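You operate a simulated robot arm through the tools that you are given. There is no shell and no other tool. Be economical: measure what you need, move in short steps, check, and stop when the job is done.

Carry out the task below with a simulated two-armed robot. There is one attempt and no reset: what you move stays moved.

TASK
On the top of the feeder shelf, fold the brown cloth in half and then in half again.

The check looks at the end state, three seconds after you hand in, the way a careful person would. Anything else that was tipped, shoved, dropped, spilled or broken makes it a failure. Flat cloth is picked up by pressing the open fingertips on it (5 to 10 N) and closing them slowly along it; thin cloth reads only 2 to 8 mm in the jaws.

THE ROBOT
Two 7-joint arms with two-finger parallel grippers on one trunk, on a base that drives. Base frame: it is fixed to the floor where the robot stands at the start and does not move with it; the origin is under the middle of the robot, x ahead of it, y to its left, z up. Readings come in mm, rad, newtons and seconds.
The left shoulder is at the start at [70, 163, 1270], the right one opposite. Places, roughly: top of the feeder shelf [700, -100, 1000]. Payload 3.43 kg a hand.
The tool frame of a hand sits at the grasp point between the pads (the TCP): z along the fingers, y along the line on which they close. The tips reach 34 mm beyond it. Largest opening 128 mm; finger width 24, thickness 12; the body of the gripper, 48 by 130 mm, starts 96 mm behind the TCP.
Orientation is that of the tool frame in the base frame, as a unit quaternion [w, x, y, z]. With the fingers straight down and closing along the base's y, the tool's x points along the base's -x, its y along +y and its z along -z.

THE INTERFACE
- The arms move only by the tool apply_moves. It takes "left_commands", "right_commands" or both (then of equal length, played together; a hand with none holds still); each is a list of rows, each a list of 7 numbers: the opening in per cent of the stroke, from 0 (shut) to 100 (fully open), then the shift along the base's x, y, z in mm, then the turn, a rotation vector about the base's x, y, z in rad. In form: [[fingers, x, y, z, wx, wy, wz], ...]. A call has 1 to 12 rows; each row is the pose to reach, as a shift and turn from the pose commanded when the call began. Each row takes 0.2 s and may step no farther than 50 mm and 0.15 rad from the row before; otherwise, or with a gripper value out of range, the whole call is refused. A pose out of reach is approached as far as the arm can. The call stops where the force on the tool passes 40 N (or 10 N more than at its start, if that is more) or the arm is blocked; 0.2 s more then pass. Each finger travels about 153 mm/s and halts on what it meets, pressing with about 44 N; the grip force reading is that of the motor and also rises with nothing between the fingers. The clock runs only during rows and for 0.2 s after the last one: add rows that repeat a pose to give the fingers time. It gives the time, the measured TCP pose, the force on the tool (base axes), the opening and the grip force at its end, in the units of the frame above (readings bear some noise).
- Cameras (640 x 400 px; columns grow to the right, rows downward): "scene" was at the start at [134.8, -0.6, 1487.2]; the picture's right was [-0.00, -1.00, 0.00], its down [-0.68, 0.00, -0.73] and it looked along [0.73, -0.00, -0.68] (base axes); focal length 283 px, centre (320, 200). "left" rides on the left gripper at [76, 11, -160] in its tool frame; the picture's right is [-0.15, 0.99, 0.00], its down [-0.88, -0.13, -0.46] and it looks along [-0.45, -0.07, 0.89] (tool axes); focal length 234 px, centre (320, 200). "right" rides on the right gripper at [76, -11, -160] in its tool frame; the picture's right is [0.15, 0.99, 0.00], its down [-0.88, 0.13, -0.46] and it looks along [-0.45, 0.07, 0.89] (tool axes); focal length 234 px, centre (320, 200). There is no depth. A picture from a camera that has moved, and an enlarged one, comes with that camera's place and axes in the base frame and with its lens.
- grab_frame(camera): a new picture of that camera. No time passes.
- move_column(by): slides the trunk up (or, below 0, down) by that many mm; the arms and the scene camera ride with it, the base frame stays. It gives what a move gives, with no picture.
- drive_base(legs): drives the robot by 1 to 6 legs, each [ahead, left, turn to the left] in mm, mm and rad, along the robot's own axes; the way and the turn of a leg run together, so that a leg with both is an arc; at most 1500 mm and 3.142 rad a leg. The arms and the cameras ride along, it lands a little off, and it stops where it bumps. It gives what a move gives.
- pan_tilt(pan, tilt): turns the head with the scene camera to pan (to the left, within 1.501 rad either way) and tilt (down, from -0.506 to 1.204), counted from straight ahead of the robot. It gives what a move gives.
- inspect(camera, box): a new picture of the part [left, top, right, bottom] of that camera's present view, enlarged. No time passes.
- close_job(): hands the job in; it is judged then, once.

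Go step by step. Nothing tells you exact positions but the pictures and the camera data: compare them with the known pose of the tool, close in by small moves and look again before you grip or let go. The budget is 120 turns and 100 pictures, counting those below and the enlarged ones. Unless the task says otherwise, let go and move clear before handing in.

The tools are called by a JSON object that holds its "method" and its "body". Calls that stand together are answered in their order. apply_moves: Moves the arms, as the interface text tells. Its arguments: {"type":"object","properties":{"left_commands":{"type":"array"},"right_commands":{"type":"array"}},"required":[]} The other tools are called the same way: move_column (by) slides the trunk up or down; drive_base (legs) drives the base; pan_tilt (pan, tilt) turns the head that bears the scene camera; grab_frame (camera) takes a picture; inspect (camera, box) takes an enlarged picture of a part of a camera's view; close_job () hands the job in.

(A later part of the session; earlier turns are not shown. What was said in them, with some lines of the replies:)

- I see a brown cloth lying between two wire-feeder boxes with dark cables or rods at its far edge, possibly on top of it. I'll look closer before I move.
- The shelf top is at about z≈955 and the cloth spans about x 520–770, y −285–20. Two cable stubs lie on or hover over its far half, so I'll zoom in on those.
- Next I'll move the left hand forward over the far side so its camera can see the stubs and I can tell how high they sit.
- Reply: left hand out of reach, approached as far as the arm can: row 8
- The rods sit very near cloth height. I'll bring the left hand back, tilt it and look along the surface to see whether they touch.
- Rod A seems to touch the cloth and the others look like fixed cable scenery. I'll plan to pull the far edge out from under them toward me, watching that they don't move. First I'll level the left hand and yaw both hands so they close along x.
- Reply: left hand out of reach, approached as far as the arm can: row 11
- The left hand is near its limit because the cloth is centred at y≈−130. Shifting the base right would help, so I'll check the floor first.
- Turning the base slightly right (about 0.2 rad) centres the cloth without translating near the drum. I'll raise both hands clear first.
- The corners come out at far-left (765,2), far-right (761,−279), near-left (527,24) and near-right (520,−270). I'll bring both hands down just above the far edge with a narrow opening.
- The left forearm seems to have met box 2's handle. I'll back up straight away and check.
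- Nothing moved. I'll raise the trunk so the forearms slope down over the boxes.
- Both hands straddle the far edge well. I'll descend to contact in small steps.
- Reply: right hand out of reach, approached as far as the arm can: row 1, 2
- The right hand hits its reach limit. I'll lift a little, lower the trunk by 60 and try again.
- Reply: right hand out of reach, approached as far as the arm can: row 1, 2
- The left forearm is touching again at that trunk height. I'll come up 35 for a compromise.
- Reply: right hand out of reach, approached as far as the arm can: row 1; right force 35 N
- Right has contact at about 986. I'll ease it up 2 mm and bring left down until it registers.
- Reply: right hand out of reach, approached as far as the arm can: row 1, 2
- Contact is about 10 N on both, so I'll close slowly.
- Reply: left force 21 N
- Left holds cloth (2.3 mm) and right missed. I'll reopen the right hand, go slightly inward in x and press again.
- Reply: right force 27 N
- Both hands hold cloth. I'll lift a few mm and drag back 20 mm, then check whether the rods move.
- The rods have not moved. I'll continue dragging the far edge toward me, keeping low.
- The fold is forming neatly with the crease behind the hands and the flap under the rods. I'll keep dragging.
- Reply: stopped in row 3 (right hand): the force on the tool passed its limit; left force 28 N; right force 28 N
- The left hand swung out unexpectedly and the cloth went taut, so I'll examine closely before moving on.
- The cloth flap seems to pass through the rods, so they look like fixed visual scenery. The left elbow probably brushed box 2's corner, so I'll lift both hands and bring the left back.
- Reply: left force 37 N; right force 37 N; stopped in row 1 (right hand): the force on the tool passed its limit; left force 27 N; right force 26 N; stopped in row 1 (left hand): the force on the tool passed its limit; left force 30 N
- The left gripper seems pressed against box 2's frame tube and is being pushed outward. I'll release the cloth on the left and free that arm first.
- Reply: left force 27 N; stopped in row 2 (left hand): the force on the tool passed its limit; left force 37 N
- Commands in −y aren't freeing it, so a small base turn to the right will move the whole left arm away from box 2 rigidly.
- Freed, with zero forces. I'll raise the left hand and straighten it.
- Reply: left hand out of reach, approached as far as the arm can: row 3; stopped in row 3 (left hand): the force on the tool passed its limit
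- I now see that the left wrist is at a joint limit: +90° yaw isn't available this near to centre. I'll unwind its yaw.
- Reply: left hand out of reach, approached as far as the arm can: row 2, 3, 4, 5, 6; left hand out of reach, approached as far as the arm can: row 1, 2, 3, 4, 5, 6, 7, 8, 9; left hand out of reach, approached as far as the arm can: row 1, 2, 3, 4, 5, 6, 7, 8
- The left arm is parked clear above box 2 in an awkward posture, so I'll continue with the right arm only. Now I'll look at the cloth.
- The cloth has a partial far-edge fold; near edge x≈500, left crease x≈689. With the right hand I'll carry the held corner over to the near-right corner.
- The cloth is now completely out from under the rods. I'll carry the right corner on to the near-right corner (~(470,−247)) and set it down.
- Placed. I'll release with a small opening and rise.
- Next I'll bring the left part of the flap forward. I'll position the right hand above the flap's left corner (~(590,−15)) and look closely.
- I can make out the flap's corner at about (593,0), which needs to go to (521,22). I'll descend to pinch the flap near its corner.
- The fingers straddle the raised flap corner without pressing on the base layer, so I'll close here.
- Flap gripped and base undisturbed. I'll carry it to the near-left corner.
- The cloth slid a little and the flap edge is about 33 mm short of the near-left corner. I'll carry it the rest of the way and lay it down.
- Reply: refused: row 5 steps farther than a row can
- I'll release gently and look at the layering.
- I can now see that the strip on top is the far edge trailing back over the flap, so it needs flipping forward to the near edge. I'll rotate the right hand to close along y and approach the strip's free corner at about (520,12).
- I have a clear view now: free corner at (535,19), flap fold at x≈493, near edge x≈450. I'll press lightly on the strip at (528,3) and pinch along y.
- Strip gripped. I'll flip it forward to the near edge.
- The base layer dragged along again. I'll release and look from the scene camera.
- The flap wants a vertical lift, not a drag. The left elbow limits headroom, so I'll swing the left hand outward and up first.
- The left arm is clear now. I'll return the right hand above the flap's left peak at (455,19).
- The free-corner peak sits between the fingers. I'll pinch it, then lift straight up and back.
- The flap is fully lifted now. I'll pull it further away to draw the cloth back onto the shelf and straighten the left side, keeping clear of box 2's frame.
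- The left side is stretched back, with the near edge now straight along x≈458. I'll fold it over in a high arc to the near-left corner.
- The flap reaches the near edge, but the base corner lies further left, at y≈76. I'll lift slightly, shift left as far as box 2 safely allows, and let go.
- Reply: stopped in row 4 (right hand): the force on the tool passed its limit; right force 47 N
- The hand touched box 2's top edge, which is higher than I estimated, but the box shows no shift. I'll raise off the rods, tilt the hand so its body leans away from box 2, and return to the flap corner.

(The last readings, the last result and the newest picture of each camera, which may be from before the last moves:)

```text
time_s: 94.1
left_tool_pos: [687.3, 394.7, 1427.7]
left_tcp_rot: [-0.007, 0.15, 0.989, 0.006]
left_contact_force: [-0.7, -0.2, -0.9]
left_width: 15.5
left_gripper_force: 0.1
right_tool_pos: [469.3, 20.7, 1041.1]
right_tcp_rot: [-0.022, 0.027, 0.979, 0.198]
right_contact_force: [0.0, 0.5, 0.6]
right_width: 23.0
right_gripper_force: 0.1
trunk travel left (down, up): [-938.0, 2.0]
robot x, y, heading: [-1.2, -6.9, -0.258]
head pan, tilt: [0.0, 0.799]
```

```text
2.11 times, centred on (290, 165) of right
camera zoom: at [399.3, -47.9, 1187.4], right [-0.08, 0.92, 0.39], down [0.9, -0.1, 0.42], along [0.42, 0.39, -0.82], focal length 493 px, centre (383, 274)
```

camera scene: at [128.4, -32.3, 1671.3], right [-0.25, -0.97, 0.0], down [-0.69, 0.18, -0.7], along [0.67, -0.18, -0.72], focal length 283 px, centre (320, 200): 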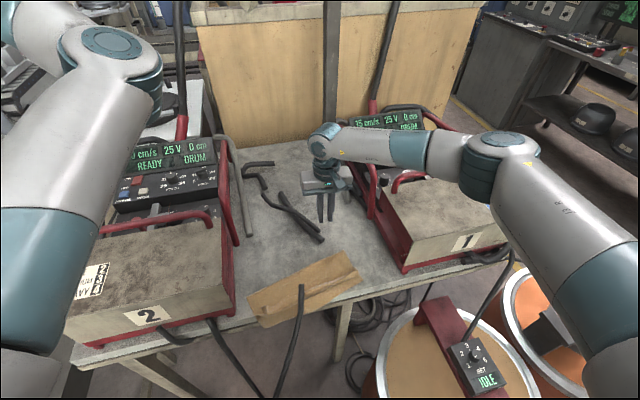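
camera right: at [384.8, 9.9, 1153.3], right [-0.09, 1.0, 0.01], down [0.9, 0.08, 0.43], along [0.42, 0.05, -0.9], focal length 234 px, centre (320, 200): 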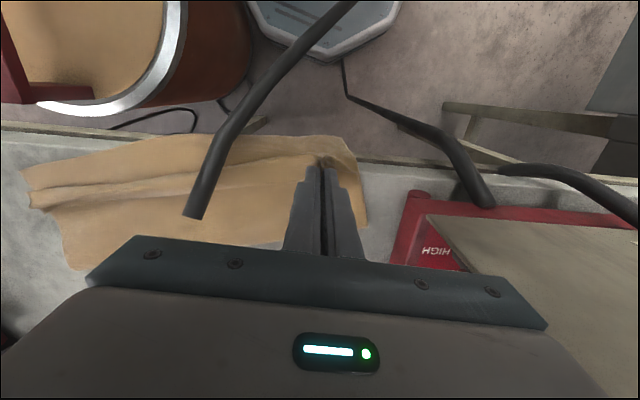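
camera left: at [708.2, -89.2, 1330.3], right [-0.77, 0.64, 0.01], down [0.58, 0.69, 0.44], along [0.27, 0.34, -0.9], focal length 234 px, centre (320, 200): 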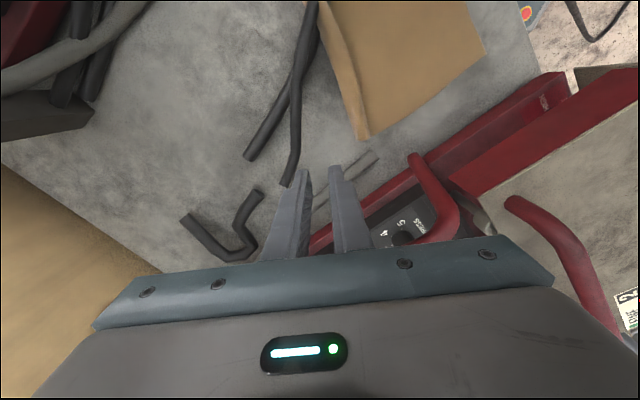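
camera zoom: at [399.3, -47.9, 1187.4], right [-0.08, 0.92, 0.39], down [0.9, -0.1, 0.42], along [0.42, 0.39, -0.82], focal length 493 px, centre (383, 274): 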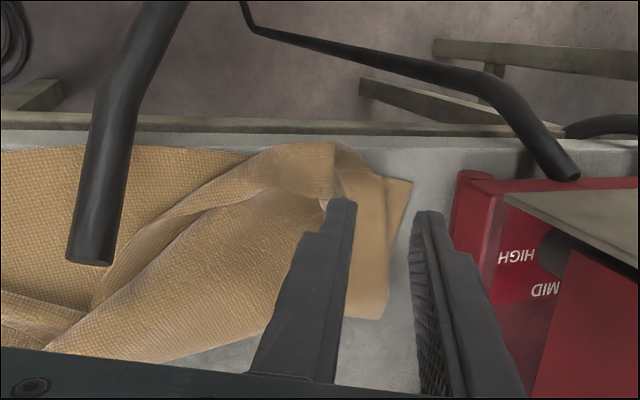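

The flap peak is at about (460,27) and the base corner at (465,74). I'll pinch the peak, lift high, shift left ~40 and lay it down.

{"method": "apply_moves", "body": {"right_commands": [[18, -8, -8, -25, 0, 0, 0], [18, -8, -8, -46, 0, 0, 0], [18, -8, -8, -51, 0, 0, 0], [13, -8, -8, -52, 0, 0, 0], [8, -8, -8, -52, 0, 0, 0], [4, -8, -8, -52, 0, 0, 0], [0, -8, -8, -52, 0, 0, 0], [0, -8, -8, -52, 0, 0, 0], [0, -8, -8, -52, 0, 0, 0]]}}

{"method": "apply_moves", "body": {"right_commands": [[0, 8, 3, 25, 0, 0, 0], [0, 25, 8, 50, 0, 0, 0], [0, 42, 14, 75, 0, 0, 0], [0, 52, 22, 90, 0, 0, 0], [0, 48, 30, 90, 0, 0, 0], [0, 36, 36, 78, 0, 0, 0], [0, 22, 39, 56, 0, 0, 0], [0, 10, 40, 32, 0, 0, 0], [0, 2, 40, 12, 0, 0, 0], [0, 0, 40, 4, 0, 0, 0]]}}

{"method": "inspect", "body": {"camera": "right", "box": [140, 70, 440, 260]}}

```text
time_s: 96.1
left_tool_pos: [687.6, 394.3, 1427.0]
left_tcp_rot: [-0.007, 0.148, 0.989, 0.007]
left_contact_force: [-0.5, 0.1, -0.3]
left_width: 15.3
left_gripper_force: 0.1
right_tool_pos: [462.8, 13.3, 989.1]
right_tcp_rot: [-0.022, 0.028, 0.98, 0.198]
right_contact_force: [0.7, -0.4, 2.8]
right_width: 2.0
right_gripper_force: 36.9
trunk travel left (down, up): [-938.0, 2.0]
robot x, y, heading: [-1.2, 0.7, -0.258]
head pan, tilt: [0.0, 0.799]
```

```text
time_s: 98.3
left_tool_pos: [687.4, 395.4, 1426.8]
left_tcp_rot: [-0.008, 0.148, 0.989, 0.007]
left_contact_force: [0.1, 0.2, -1.2]
left_width: 15.4
left_gripper_force: 0.0
right_tool_pos: [463.2, 54.8, 994.1]
right_tcp_rot: [-0.022, 0.027, 0.98, 0.198]
right_contact_force: [0.4, 0.2, 0.3]
right_width: 1.7
right_gripper_force: 36.3
trunk travel left (down, up): [-938.0, 2.0]
robot x, y, heading: [-1.1, -0.9, -0.258]
head pan, tilt: [0.0, 0.799]
```

```text
2.11 times, centred on (290, 165) of right
camera zoom: at [393.5, -14.6, 1140.2], right [-0.08, 0.92, 0.39], down [0.9, -0.1, 0.42], along [0.42, 0.39, -0.82], focal length 493 px, centre (383, 274)
```

zoom: 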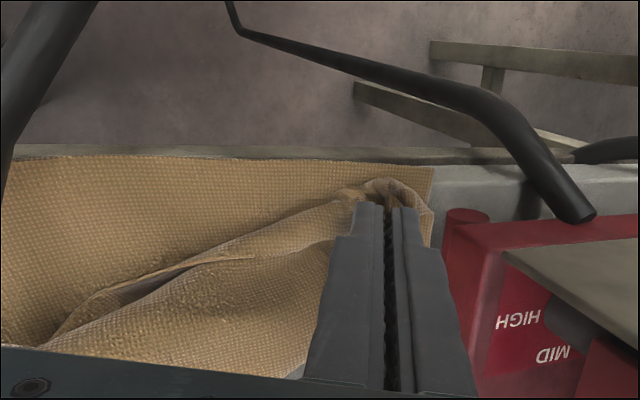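

The flap corner is now at the base's near-left corner. I'll release and withdraw upward and inward.

{"method": "apply_moves", "body": {"right_commands": [[5, 0, 0, -3, 0, 0, 0], [10, 0, 0, -3, 0, 0, 0], [12, 0, 0, -2, 0, 0, 0], [12, 0, -4, 10, 0, 0, 0], [12, 0, -14, 35, 0, 0, 0], [12, 0, -25, 65, 0, 0, 0], [12, 30, -45, 80, -0.1, 0, 0], [12, 60, -75, 85, -0.2, 0, 0], [12, 90, -110, 85, -0.3, 0, 0], [12, 125, -145, 85, -0.4, 0, 0], [12, 160, -180, 85, -0.4, 0, 0], [12, 190, -210, 85, -0.4, 0, 0]]}}

{"method": "inspect", "body": {"camera": "scene", "box": [220, 200, 390, 310]}}

```text
time_s: 100.9
left_tool_pos: [687.7, 393.9, 1428.3]
left_tcp_rot: [-0.009, 0.15, 0.989, 0.007]
left_contact_force: [-0.5, 0.8, -0.6]
left_width: 15.6
left_gripper_force: 0.0
right_tool_pos: [652.8, -157.6, 1078.8]
right_tcp_rot: [-0.017, 0.03, 0.999, 0.0]
right_contact_force: [0.0, 0.0, 0.2]
right_width: 15.5
right_gripper_force: 0.1
trunk travel left (down, up): [-938.0, 2.0]
robot x, y, heading: [-0.7, 0.1, -0.259]
head pan, tilt: [0.0, 0.799]
```

```text
3.64 times, centred on (305, 255) of scene
camera zoom: at [128.5, -36.8, 1671.3], right [-0.26, -0.97, 0.0], down [-0.69, 0.18, -0.7], along [0.67, -0.18, -0.72], focal length 1030 px, centre (374, 0)
```

zoom: 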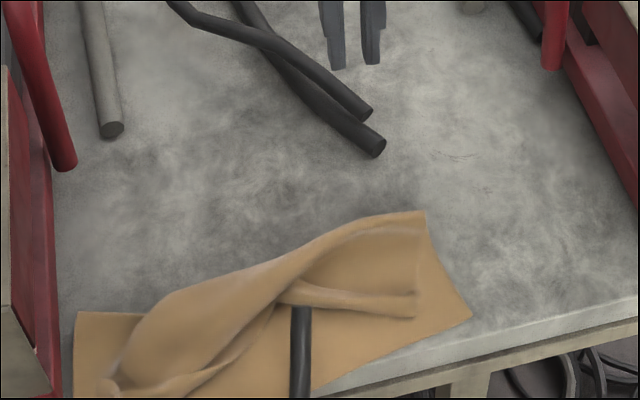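

The cloth was dragged left with the flap. I'll re-grip the same corner, pull it high to the far right to draw the cloth back to the middle, then arc it down again.

{"method": "apply_moves", "body": {"right_commands": [[12, -30, 30, 0, 0, 0, 0], [12, -65, 65, 0, 0.1, 0, 0], [12, -100, 100, 0, 0.2, 0, 0], [12, -130, 135, 0, 0.3, 0, 0], [12, -160, 165, -5, 0.4, 0, 0], [12, -190, 188, -25, 0.4, 0, 0], [14, -190, 200, -55, 0.4, 0, 0], [14, -189, 208, -80, 0.4, 0, 0], [14, -189, 211, -88, 0.4, 0, 0], [8, -189, 211, -89, 0.4, 0, 0], [0, -189, 211, -89, 0.4, 0, 0], [0, -189, 211, -89, 0.4, 0, 0]]}}

```text
time_s: 103.5
left_tool_pos: [687.1, 394.2, 1427.9]
left_tcp_rot: [-0.009, 0.149, 0.989, 0.007]
left_contact_force: [0.8, 0.6, 0.5]
left_width: 15.4
left_gripper_force: 0.1
right_tool_pos: [462.1, 54.0, 989.1]
right_tcp_rot: [-0.022, 0.027, 0.98, 0.198]
right_contact_force: [0.2, -2.2, 10.1]
right_width: 1.8
right_gripper_force: 37.0
trunk travel left (down, up): [-938.0, 2.0]
robot x, y, heading: [-2.0, -0.9, -0.26]
head pan, tilt: [0.0, 0.799]
```

{"method": "apply_moves", "body": {"right_commands": [[0, 8, -5, 25, 0, 0, 0], [0, 20, -14, 55, 0, 0, 0], [0, 38, -26, 80, 0, 0, 0], [0, 62, -42, 95, 0, 0, 0], [0, 90, -58, 98, 0, 0, 0], [0, 118, -76, 94, 0, 0, 0], [0, 146, -95, 86, 0, 0, 0], [0, 174, -115, 76, 0, 0, 0], [0, 200, -133, 68, 0, 0, 0], [0, 222, -148, 62, 0, 0, 0]]}}

{"method": "inspect", "body": {"camera": "scene", "box": [210, 170, 390, 310]}}

```text
time_s: 105.7
left_tool_pos: [688.9, 394.5, 1427.2]
left_tcp_rot: [-0.008, 0.149, 0.989, 0.007]
left_contact_force: [-0.8, 0.3, -0.5]
left_width: 15.4
left_gripper_force: 0.0
right_tool_pos: [685.0, -93.7, 1053.1]
right_tcp_rot: [-0.022, 0.027, 0.98, 0.198]
right_contact_force: [-1.3, 0.3, 0.1]
right_width: 1.7
right_gripper_force: 36.0
trunk travel left (down, up): [-938.0, 2.0]
robot x, y, heading: [-3.5, 2.4, -0.256]
head pan, tilt: [0.0, 0.799]
```

```text
2.86 times, centred on (300, 240) of scene
camera zoom: at [129.1, -34.8, 1671.3], right [-0.26, -0.97, 0.0], down [-0.69, 0.18, -0.7], along [0.67, -0.18, -0.72], focal length 810 px, centre (377, 86)
```

zoom: 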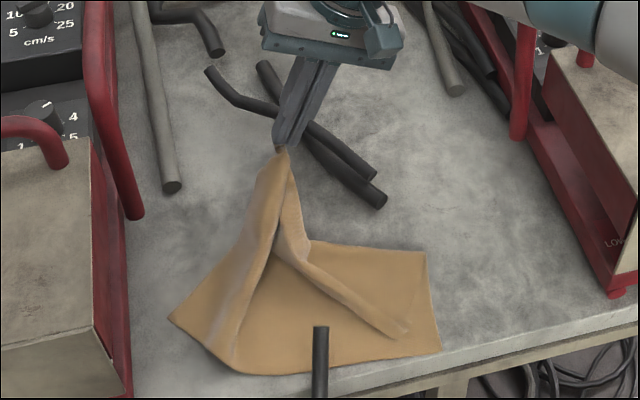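

The cloth is back near the middle, with base near-left corner (≈(548,58)) and a rotated but rectangular layout. I'll arc the held corner down onto that near-left corner.

{"method": "apply_moves", "body": {"right_commands": [[0, -5, 12, 25, 0, 0, 0], [0, -14, 28, 45, 0, 0, 0], [0, -26, 46, 55, 0, 0, 0], [0, -42, 64, 58, 0, 0, 0], [0, -60, 80, 54, 0, 0, 0], [0, -80, 94, 42, 0, 0, 0], [0, -98, 105, 24, 0, 0, 0], [0, -113, 113, 0, 0, 0, 0], [0, -124, 118, -26, 0, 0, 0], [0, -132, 121, -46, 0, 0, 0], [0, -136, 122, -56, 0, 0, 0], [0, -136, 122, -60, 0, 0, 0]]}}

{"method": "inspect", "body": {"camera": "scene", "box": [210, 170, 390, 310]}}

```text
time_s: 108.3
left_tool_pos: [687.5, 394.6, 1427.4]
left_tcp_rot: [-0.007, 0.149, 0.989, 0.006]
left_contact_force: [0.9, -0.4, -0.3]
left_width: 15.2
left_gripper_force: 0.1
right_tool_pos: [549.2, 27.1, 991.1]
right_tcp_rot: [-0.022, 0.028, 0.98, 0.198]
right_contact_force: [-0.6, -0.9, 4.8]
right_width: 1.9
right_gripper_force: 36.3
trunk travel left (down, up): [-938.0, 2.0]
robot x, y, heading: [1.1, -6.4, -0.253]
head pan, tilt: [0.0, 0.799]
```

```text
2.86 times, centred on (300, 240) of scene
camera zoom: at [127.7, -35.2, 1671.5], right [-0.26, -0.97, 0.0], down [-0.69, 0.18, -0.7], along [0.67, -0.18, -0.72], focal length 810 px, centre (377, 86)
```

zoom: 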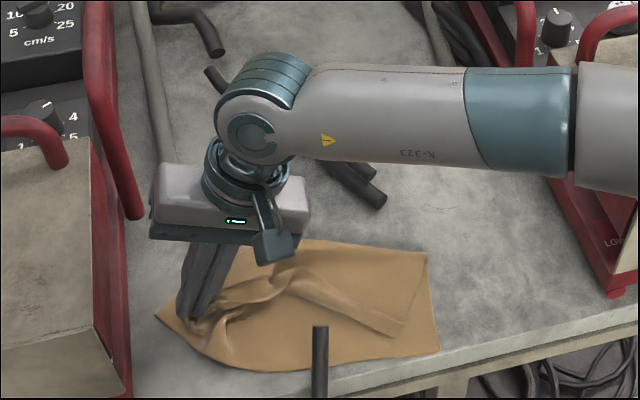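

The footprint is compact again. I'll release and withdraw, then look.

{"method": "apply_moves", "body": {"right_commands": [[5, 0, 0, -1, 0, 0, 0], [10, 0, 0, -1, 0, 0, 0], [12, 0, 0, 0, 0, 0, 0], [12, 0, -4, 12, 0, 0, 0], [12, 0, -14, 35, 0, 0, 0], [12, 0, -25, 65, -0.1, 0, 0], [12, 25, -50, 85, -0.2, 0, 0], [12, 50, -85, 90, -0.3, 0, 0], [12, 75, -120, 90, -0.4, 0, 0], [12, 95, -155, 90, -0.4, 0, 0]]}}

{"method": "inspect", "body": {"camera": "scene", "box": [220, 200, 380, 310]}}

```text
time_s: 110.5
left_tool_pos: [687.5, 394.1, 1427.2]
left_tcp_rot: [-0.009, 0.148, 0.989, 0.007]
left_contact_force: [0.0, -0.6, -0.3]
left_width: 15.7
left_gripper_force: 0.1
right_tool_pos: [646.1, -125.8, 1079.9]
right_tcp_rot: [-0.016, 0.031, 0.999, 0.0]
right_contact_force: [0.2, 0.6, -0.4]
right_width: 15.4
right_gripper_force: 0.1
trunk travel left (down, up): [-938.0, 2.0]
robot x, y, heading: [-1.2, -0.4, -0.257]
head pan, tilt: [0.0, 0.799]
```

```text
3.64 times, centred on (300, 255) of scene
camera zoom: at [128.9, -36.6, 1671.2], right [-0.26, -0.97, 0.0], down [-0.69, 0.18, -0.7], along [0.67, -0.18, -0.72], focal length 1030 px, centre (393, 0)
```

zoom: 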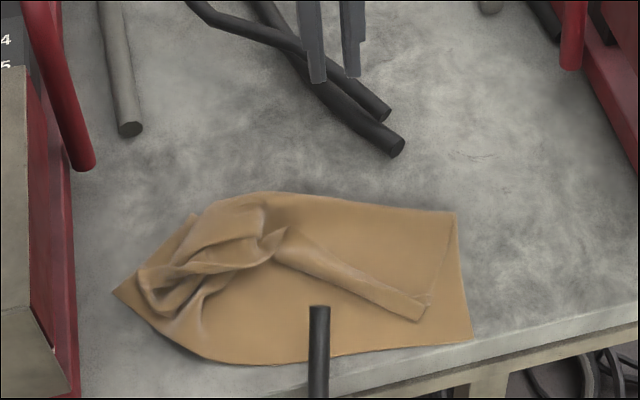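

The left side is crumpled but compact; the right end is neat. I'll make the second fold by gripping both layers at the right mid-edge (~(510,−190)) and carrying it over to the left.

{"method": "apply_moves", "body": {"right_commands": [[20, -35, -15, 0, 0, 0, 0], [35, -70, -30, 0, 0, 0, 0], [35, -105, -45, -20, 0, 0, 0], [35, -136, -62, -50, 0, 0, 0], [35, -136, -62, -75, 0, 0, 0], [35, -136, -62, -89, 0, 0, 0], [35, -136, -62, -89, 0, 0, 0]]}}

{"method": "inspect", "body": {"camera": "right", "box": [200, 70, 440, 230]}}

```text
time_s: 112.1
left_tool_pos: [687.5, 394.4, 1427.8]
left_tcp_rot: [-0.007, 0.149, 0.989, 0.007]
left_contact_force: [-0.3, -1.0, 1.3]
left_width: 15.3
left_gripper_force: 0.1
right_tool_pos: [509.2, -189.3, 992.9]
right_tcp_rot: [-0.016, 0.03, 0.999, -0.001]
right_contact_force: [-0.1, 0.7, 0.2]
right_width: 44.7
right_gripper_force: 0.2
trunk travel left (down, up): [-938.0, 2.0]
robot x, y, heading: [-3.1, -1.8, -0.257]
head pan, tilt: [0.0, 0.799]
```

```text
2.50 times, centred on (320, 150) of right
camera zoom: at [438.6, -195.4, 1154.5], right [-0.09, 1.0, 0.0], down [0.9, 0.08, 0.43], along [0.42, 0.04, -0.9], focal length 585 px, centre (320, 325)
```

zoom: 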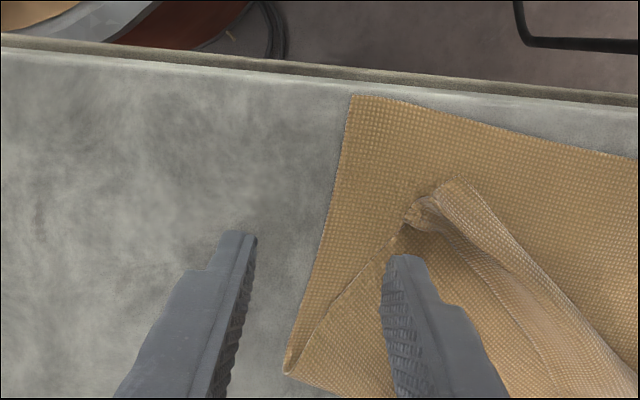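

The edges are clear. I'll shift a bit so the inner finger sits on both layers, press and close.

{"method": "apply_moves", "body": {"right_commands": [[35, 9, 5, 0, 0, 0, 0], [35, 18, 12, 0, 0, 0, 0], [35, 18, 12, -4, 0, 0, 0], [35, 18, 12, -6.5, 0, 0, 0], [35, 18, 12, -7.5, 0, 0, 0]]}}

{"method": "apply_moves", "body": {"right_commands": [[31, 0, 0, -0.5, 0, 0, 0], [27, 0, 0, -0.5, 0, 0, 0], [23, 0, 0, -0.5, 0, 0, 0], [19, 0, 0, -0.5, 0, 0, 0], [15, 0, 0, -0.5, 0, 0, 0], [11, 0, 0, -0.5, 0, 0, 0], [7, 0, 0, -0.5, 0, 0, 0], [3, 0, 0, -0.5, 0, 0, 0], [0, 0, 0, -0.5, 0, 0, 0], [0, 0, 0, -0.5, 0, 0, 0], [0, 0, 0, -0.5, 0, 0, 0]]}}

```text
time_s: 113.3
left_tool_pos: [686.8, 394.8, 1428.1]
left_tcp_rot: [-0.008, 0.15, 0.989, 0.007]
left_contact_force: [0.1, -0.1, -0.9]
left_width: 15.2
left_gripper_force: 0.0
right_tool_pos: [527.0, -176.4, 986.7]
right_tcp_rot: [-0.015, 0.032, 0.999, 0.0]
right_contact_force: [-1.0, -1.4, 11.2]
right_width: 44.1
right_gripper_force: 0.1
trunk travel left (down, up): [-938.0, 2.0]
robot x, y, heading: [4.7, 0.7, -0.259]
head pan, tilt: [0.0, 0.799]
```

```text
time_s: 115.7
left_tool_pos: [685.9, 396.2, 1428.5]
left_tcp_rot: [-0.007, 0.149, 0.989, 0.007]
left_contact_force: [0.3, -1.2, 0.0]
left_width: 15.5
left_gripper_force: 0.0
right_tool_pos: [525.6, -174.9, 985.4]
right_tcp_rot: [-0.015, 0.031, 0.999, -0.001]
right_contact_force: [-1.5, 3.5, 21.9]
right_width: 3.8
right_gripper_force: 37.7
trunk travel left (down, up): [-938.0, 2.0]
robot x, y, heading: [-4.6, -0.5, -0.262]
head pan, tilt: [0.0, 0.799]
```

Grip reads 3.8 mm, so probably both layers. I'll arc it over to the left end.

{"method": "apply_moves", "body": {"right_commands": [[0, 2, 4, 25, 0, 0, 0], [0, 5, 10, 55, 0, 0, 0], [0, 9, 22, 85, 0, 0, 0], [0, 14, 42, 110, 0, 0, 0], [0, 20, 65, 124, 0, 0, 0], [0, 26, 90, 130, 0.07, 0, 0], [0, 32, 115, 126, 0.14, 0, 0], [0, 37, 138, 112, 0.21, 0, 0], [0, 41, 158, 88, 0.28, 0, 0], [0, 44, 174, 60, 0.35, 0, 0], [0, 47, 185, 32, 0.4, 0, 0], [0, 49, 190, 14, 0.4, 0, 0]]}}

{"method": "inspect", "body": {"camera": "scene", "box": [220, 190, 380, 310]}}

```text
time_s: 118.3
left_tool_pos: [689.2, 395.0, 1427.5]
left_tcp_rot: [-0.008, 0.149, 0.989, 0.007]
left_contact_force: [0.7, 1.0, -0.2]
left_width: 15.4
left_gripper_force: 0.0
right_tool_pos: [576.6, 11.9, 1000.6]
right_tcp_rot: [-0.022, 0.027, 0.98, 0.198]
right_contact_force: [-0.1, -0.3, 0.6]
right_width: 3.6
right_gripper_force: 37.9
trunk travel left (down, up): [-938.0, 2.0]
robot x, y, heading: [-2.1, -1.5, -0.26]
head pan, tilt: [0.0, 0.799]
```

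```text
3.33 times, centred on (300, 250) of scene
camera zoom: at [128.5, -34.3, 1671.4], right [-0.26, -0.97, 0.0], down [-0.69, 0.18, -0.7], along [0.67, -0.18, -0.72], focal length 945 px, centre (387, 33)
```

zoom: 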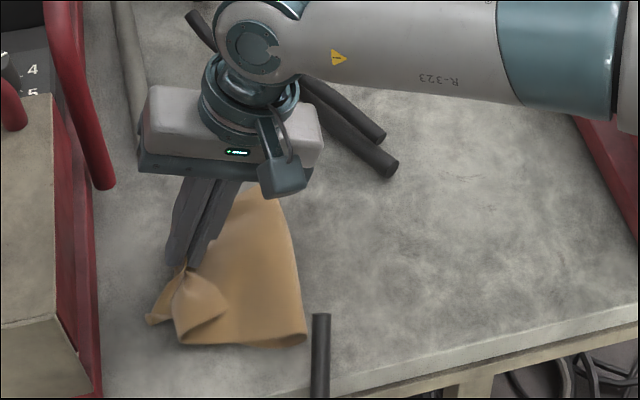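

The second fold came over compactly. I'll lower, release and withdraw.

{"method": "apply_moves", "body": {"right_commands": [[0, 0, 2, -5, 0, 0, 0], [0, 0, 3, -8, 0, 0, 0], [5, 0, 3, -8, 0, 0, 0], [9, 0, 3, -8, 0, 0, 0], [12, 0, 3, -8, 0, 0, 0], [12, 0, -2, 6, 0, 0, 0], [12, 0, -12, 30, 0, 0, 0], [12, 0, -24, 60, 0, 0, 0], [12, 10, -40, 85, -0.1, 0, 0], [12, 20, -70, 100, -0.2, 0, 0], [12, 30, -105, 105, -0.3, 0, 0], [12, 40, -140, 105, -0.4, 0, 0]]}}

{"method": "inspect", "body": {"camera": "scene", "box": [220, 190, 380, 310]}}

```text
time_s: 120.9
left_tool_pos: [687.9, 394.4, 1426.6]
left_tcp_rot: [-0.008, 0.149, 0.989, 0.007]
left_contact_force: [0.6, 0.3, -0.2]
left_width: 15.2
left_gripper_force: 0.1
right_tool_pos: [616.4, -129.3, 1103.9]
right_tcp_rot: [-0.017, 0.03, 0.999, -0.002]
right_contact_force: [0.3, -0.4, 0.0]
right_width: 15.2
right_gripper_force: 0.1
trunk travel left (down, up): [-938.0, 2.0]
robot x, y, heading: [-0.5, -4.6, -0.264]
head pan, tilt: [0.0, 0.799]
```

```text
3.33 times, centred on (300, 250) of scene
camera zoom: at [128.6, -35.2, 1671.3], right [-0.26, -0.97, 0.0], down [-0.69, 0.18, -0.7], along [0.67, -0.18, -0.72], focal length 945 px, centre (387, 33)
```

zoom: 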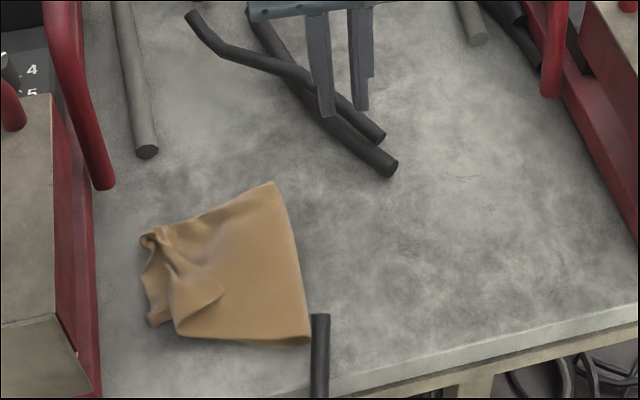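

The cloth is now a compact packet about a quarter of its original size, and both hands are clear of it. One last full view to check that nothing else moved.

{"method": "grab_frame", "body": {"camera": "scene"}}

```text
1 pictures are left
camera scene: at [128.6, -35.2, 1671.3], right [-0.26, -0.97, 0.0], down [-0.69, 0.18, -0.7], along [0.67, -0.18, -0.72], focal length 283 px, centre (320, 200)
```

scene: 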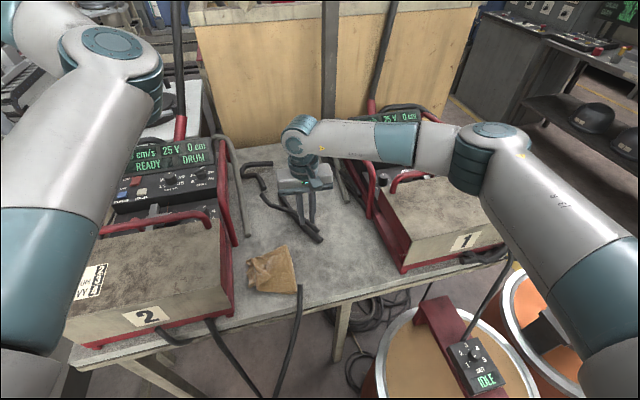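

The cloth is a small folded packet on the shelf, the boxes, rods and cables are where they were, and the hands are clear. I'm handing in.

{"method": "close_job", "body": {}}

```text
The job is handed in.
```

I folded the brown cloth in half and then in half again on the top of the feeder shelf and handed it in, but the fold is untidy. It is a packet of about a quarter of the original area. One corner is turned in and the layers on the left side are bunched, so a strict check may not accept it.

- **Contact with box 2:** the left arm pressed against box 2 and its frame more than once. The right gripper also bumped box 2's top edge at about 42 N. In the last picture box 2 shows no visible shift.
- **Rest of the shelf:** nothing was tipped or dropped, and the rods and cables look unmoved.
- **At the end:** both hands had let go and were clear of the cloth.
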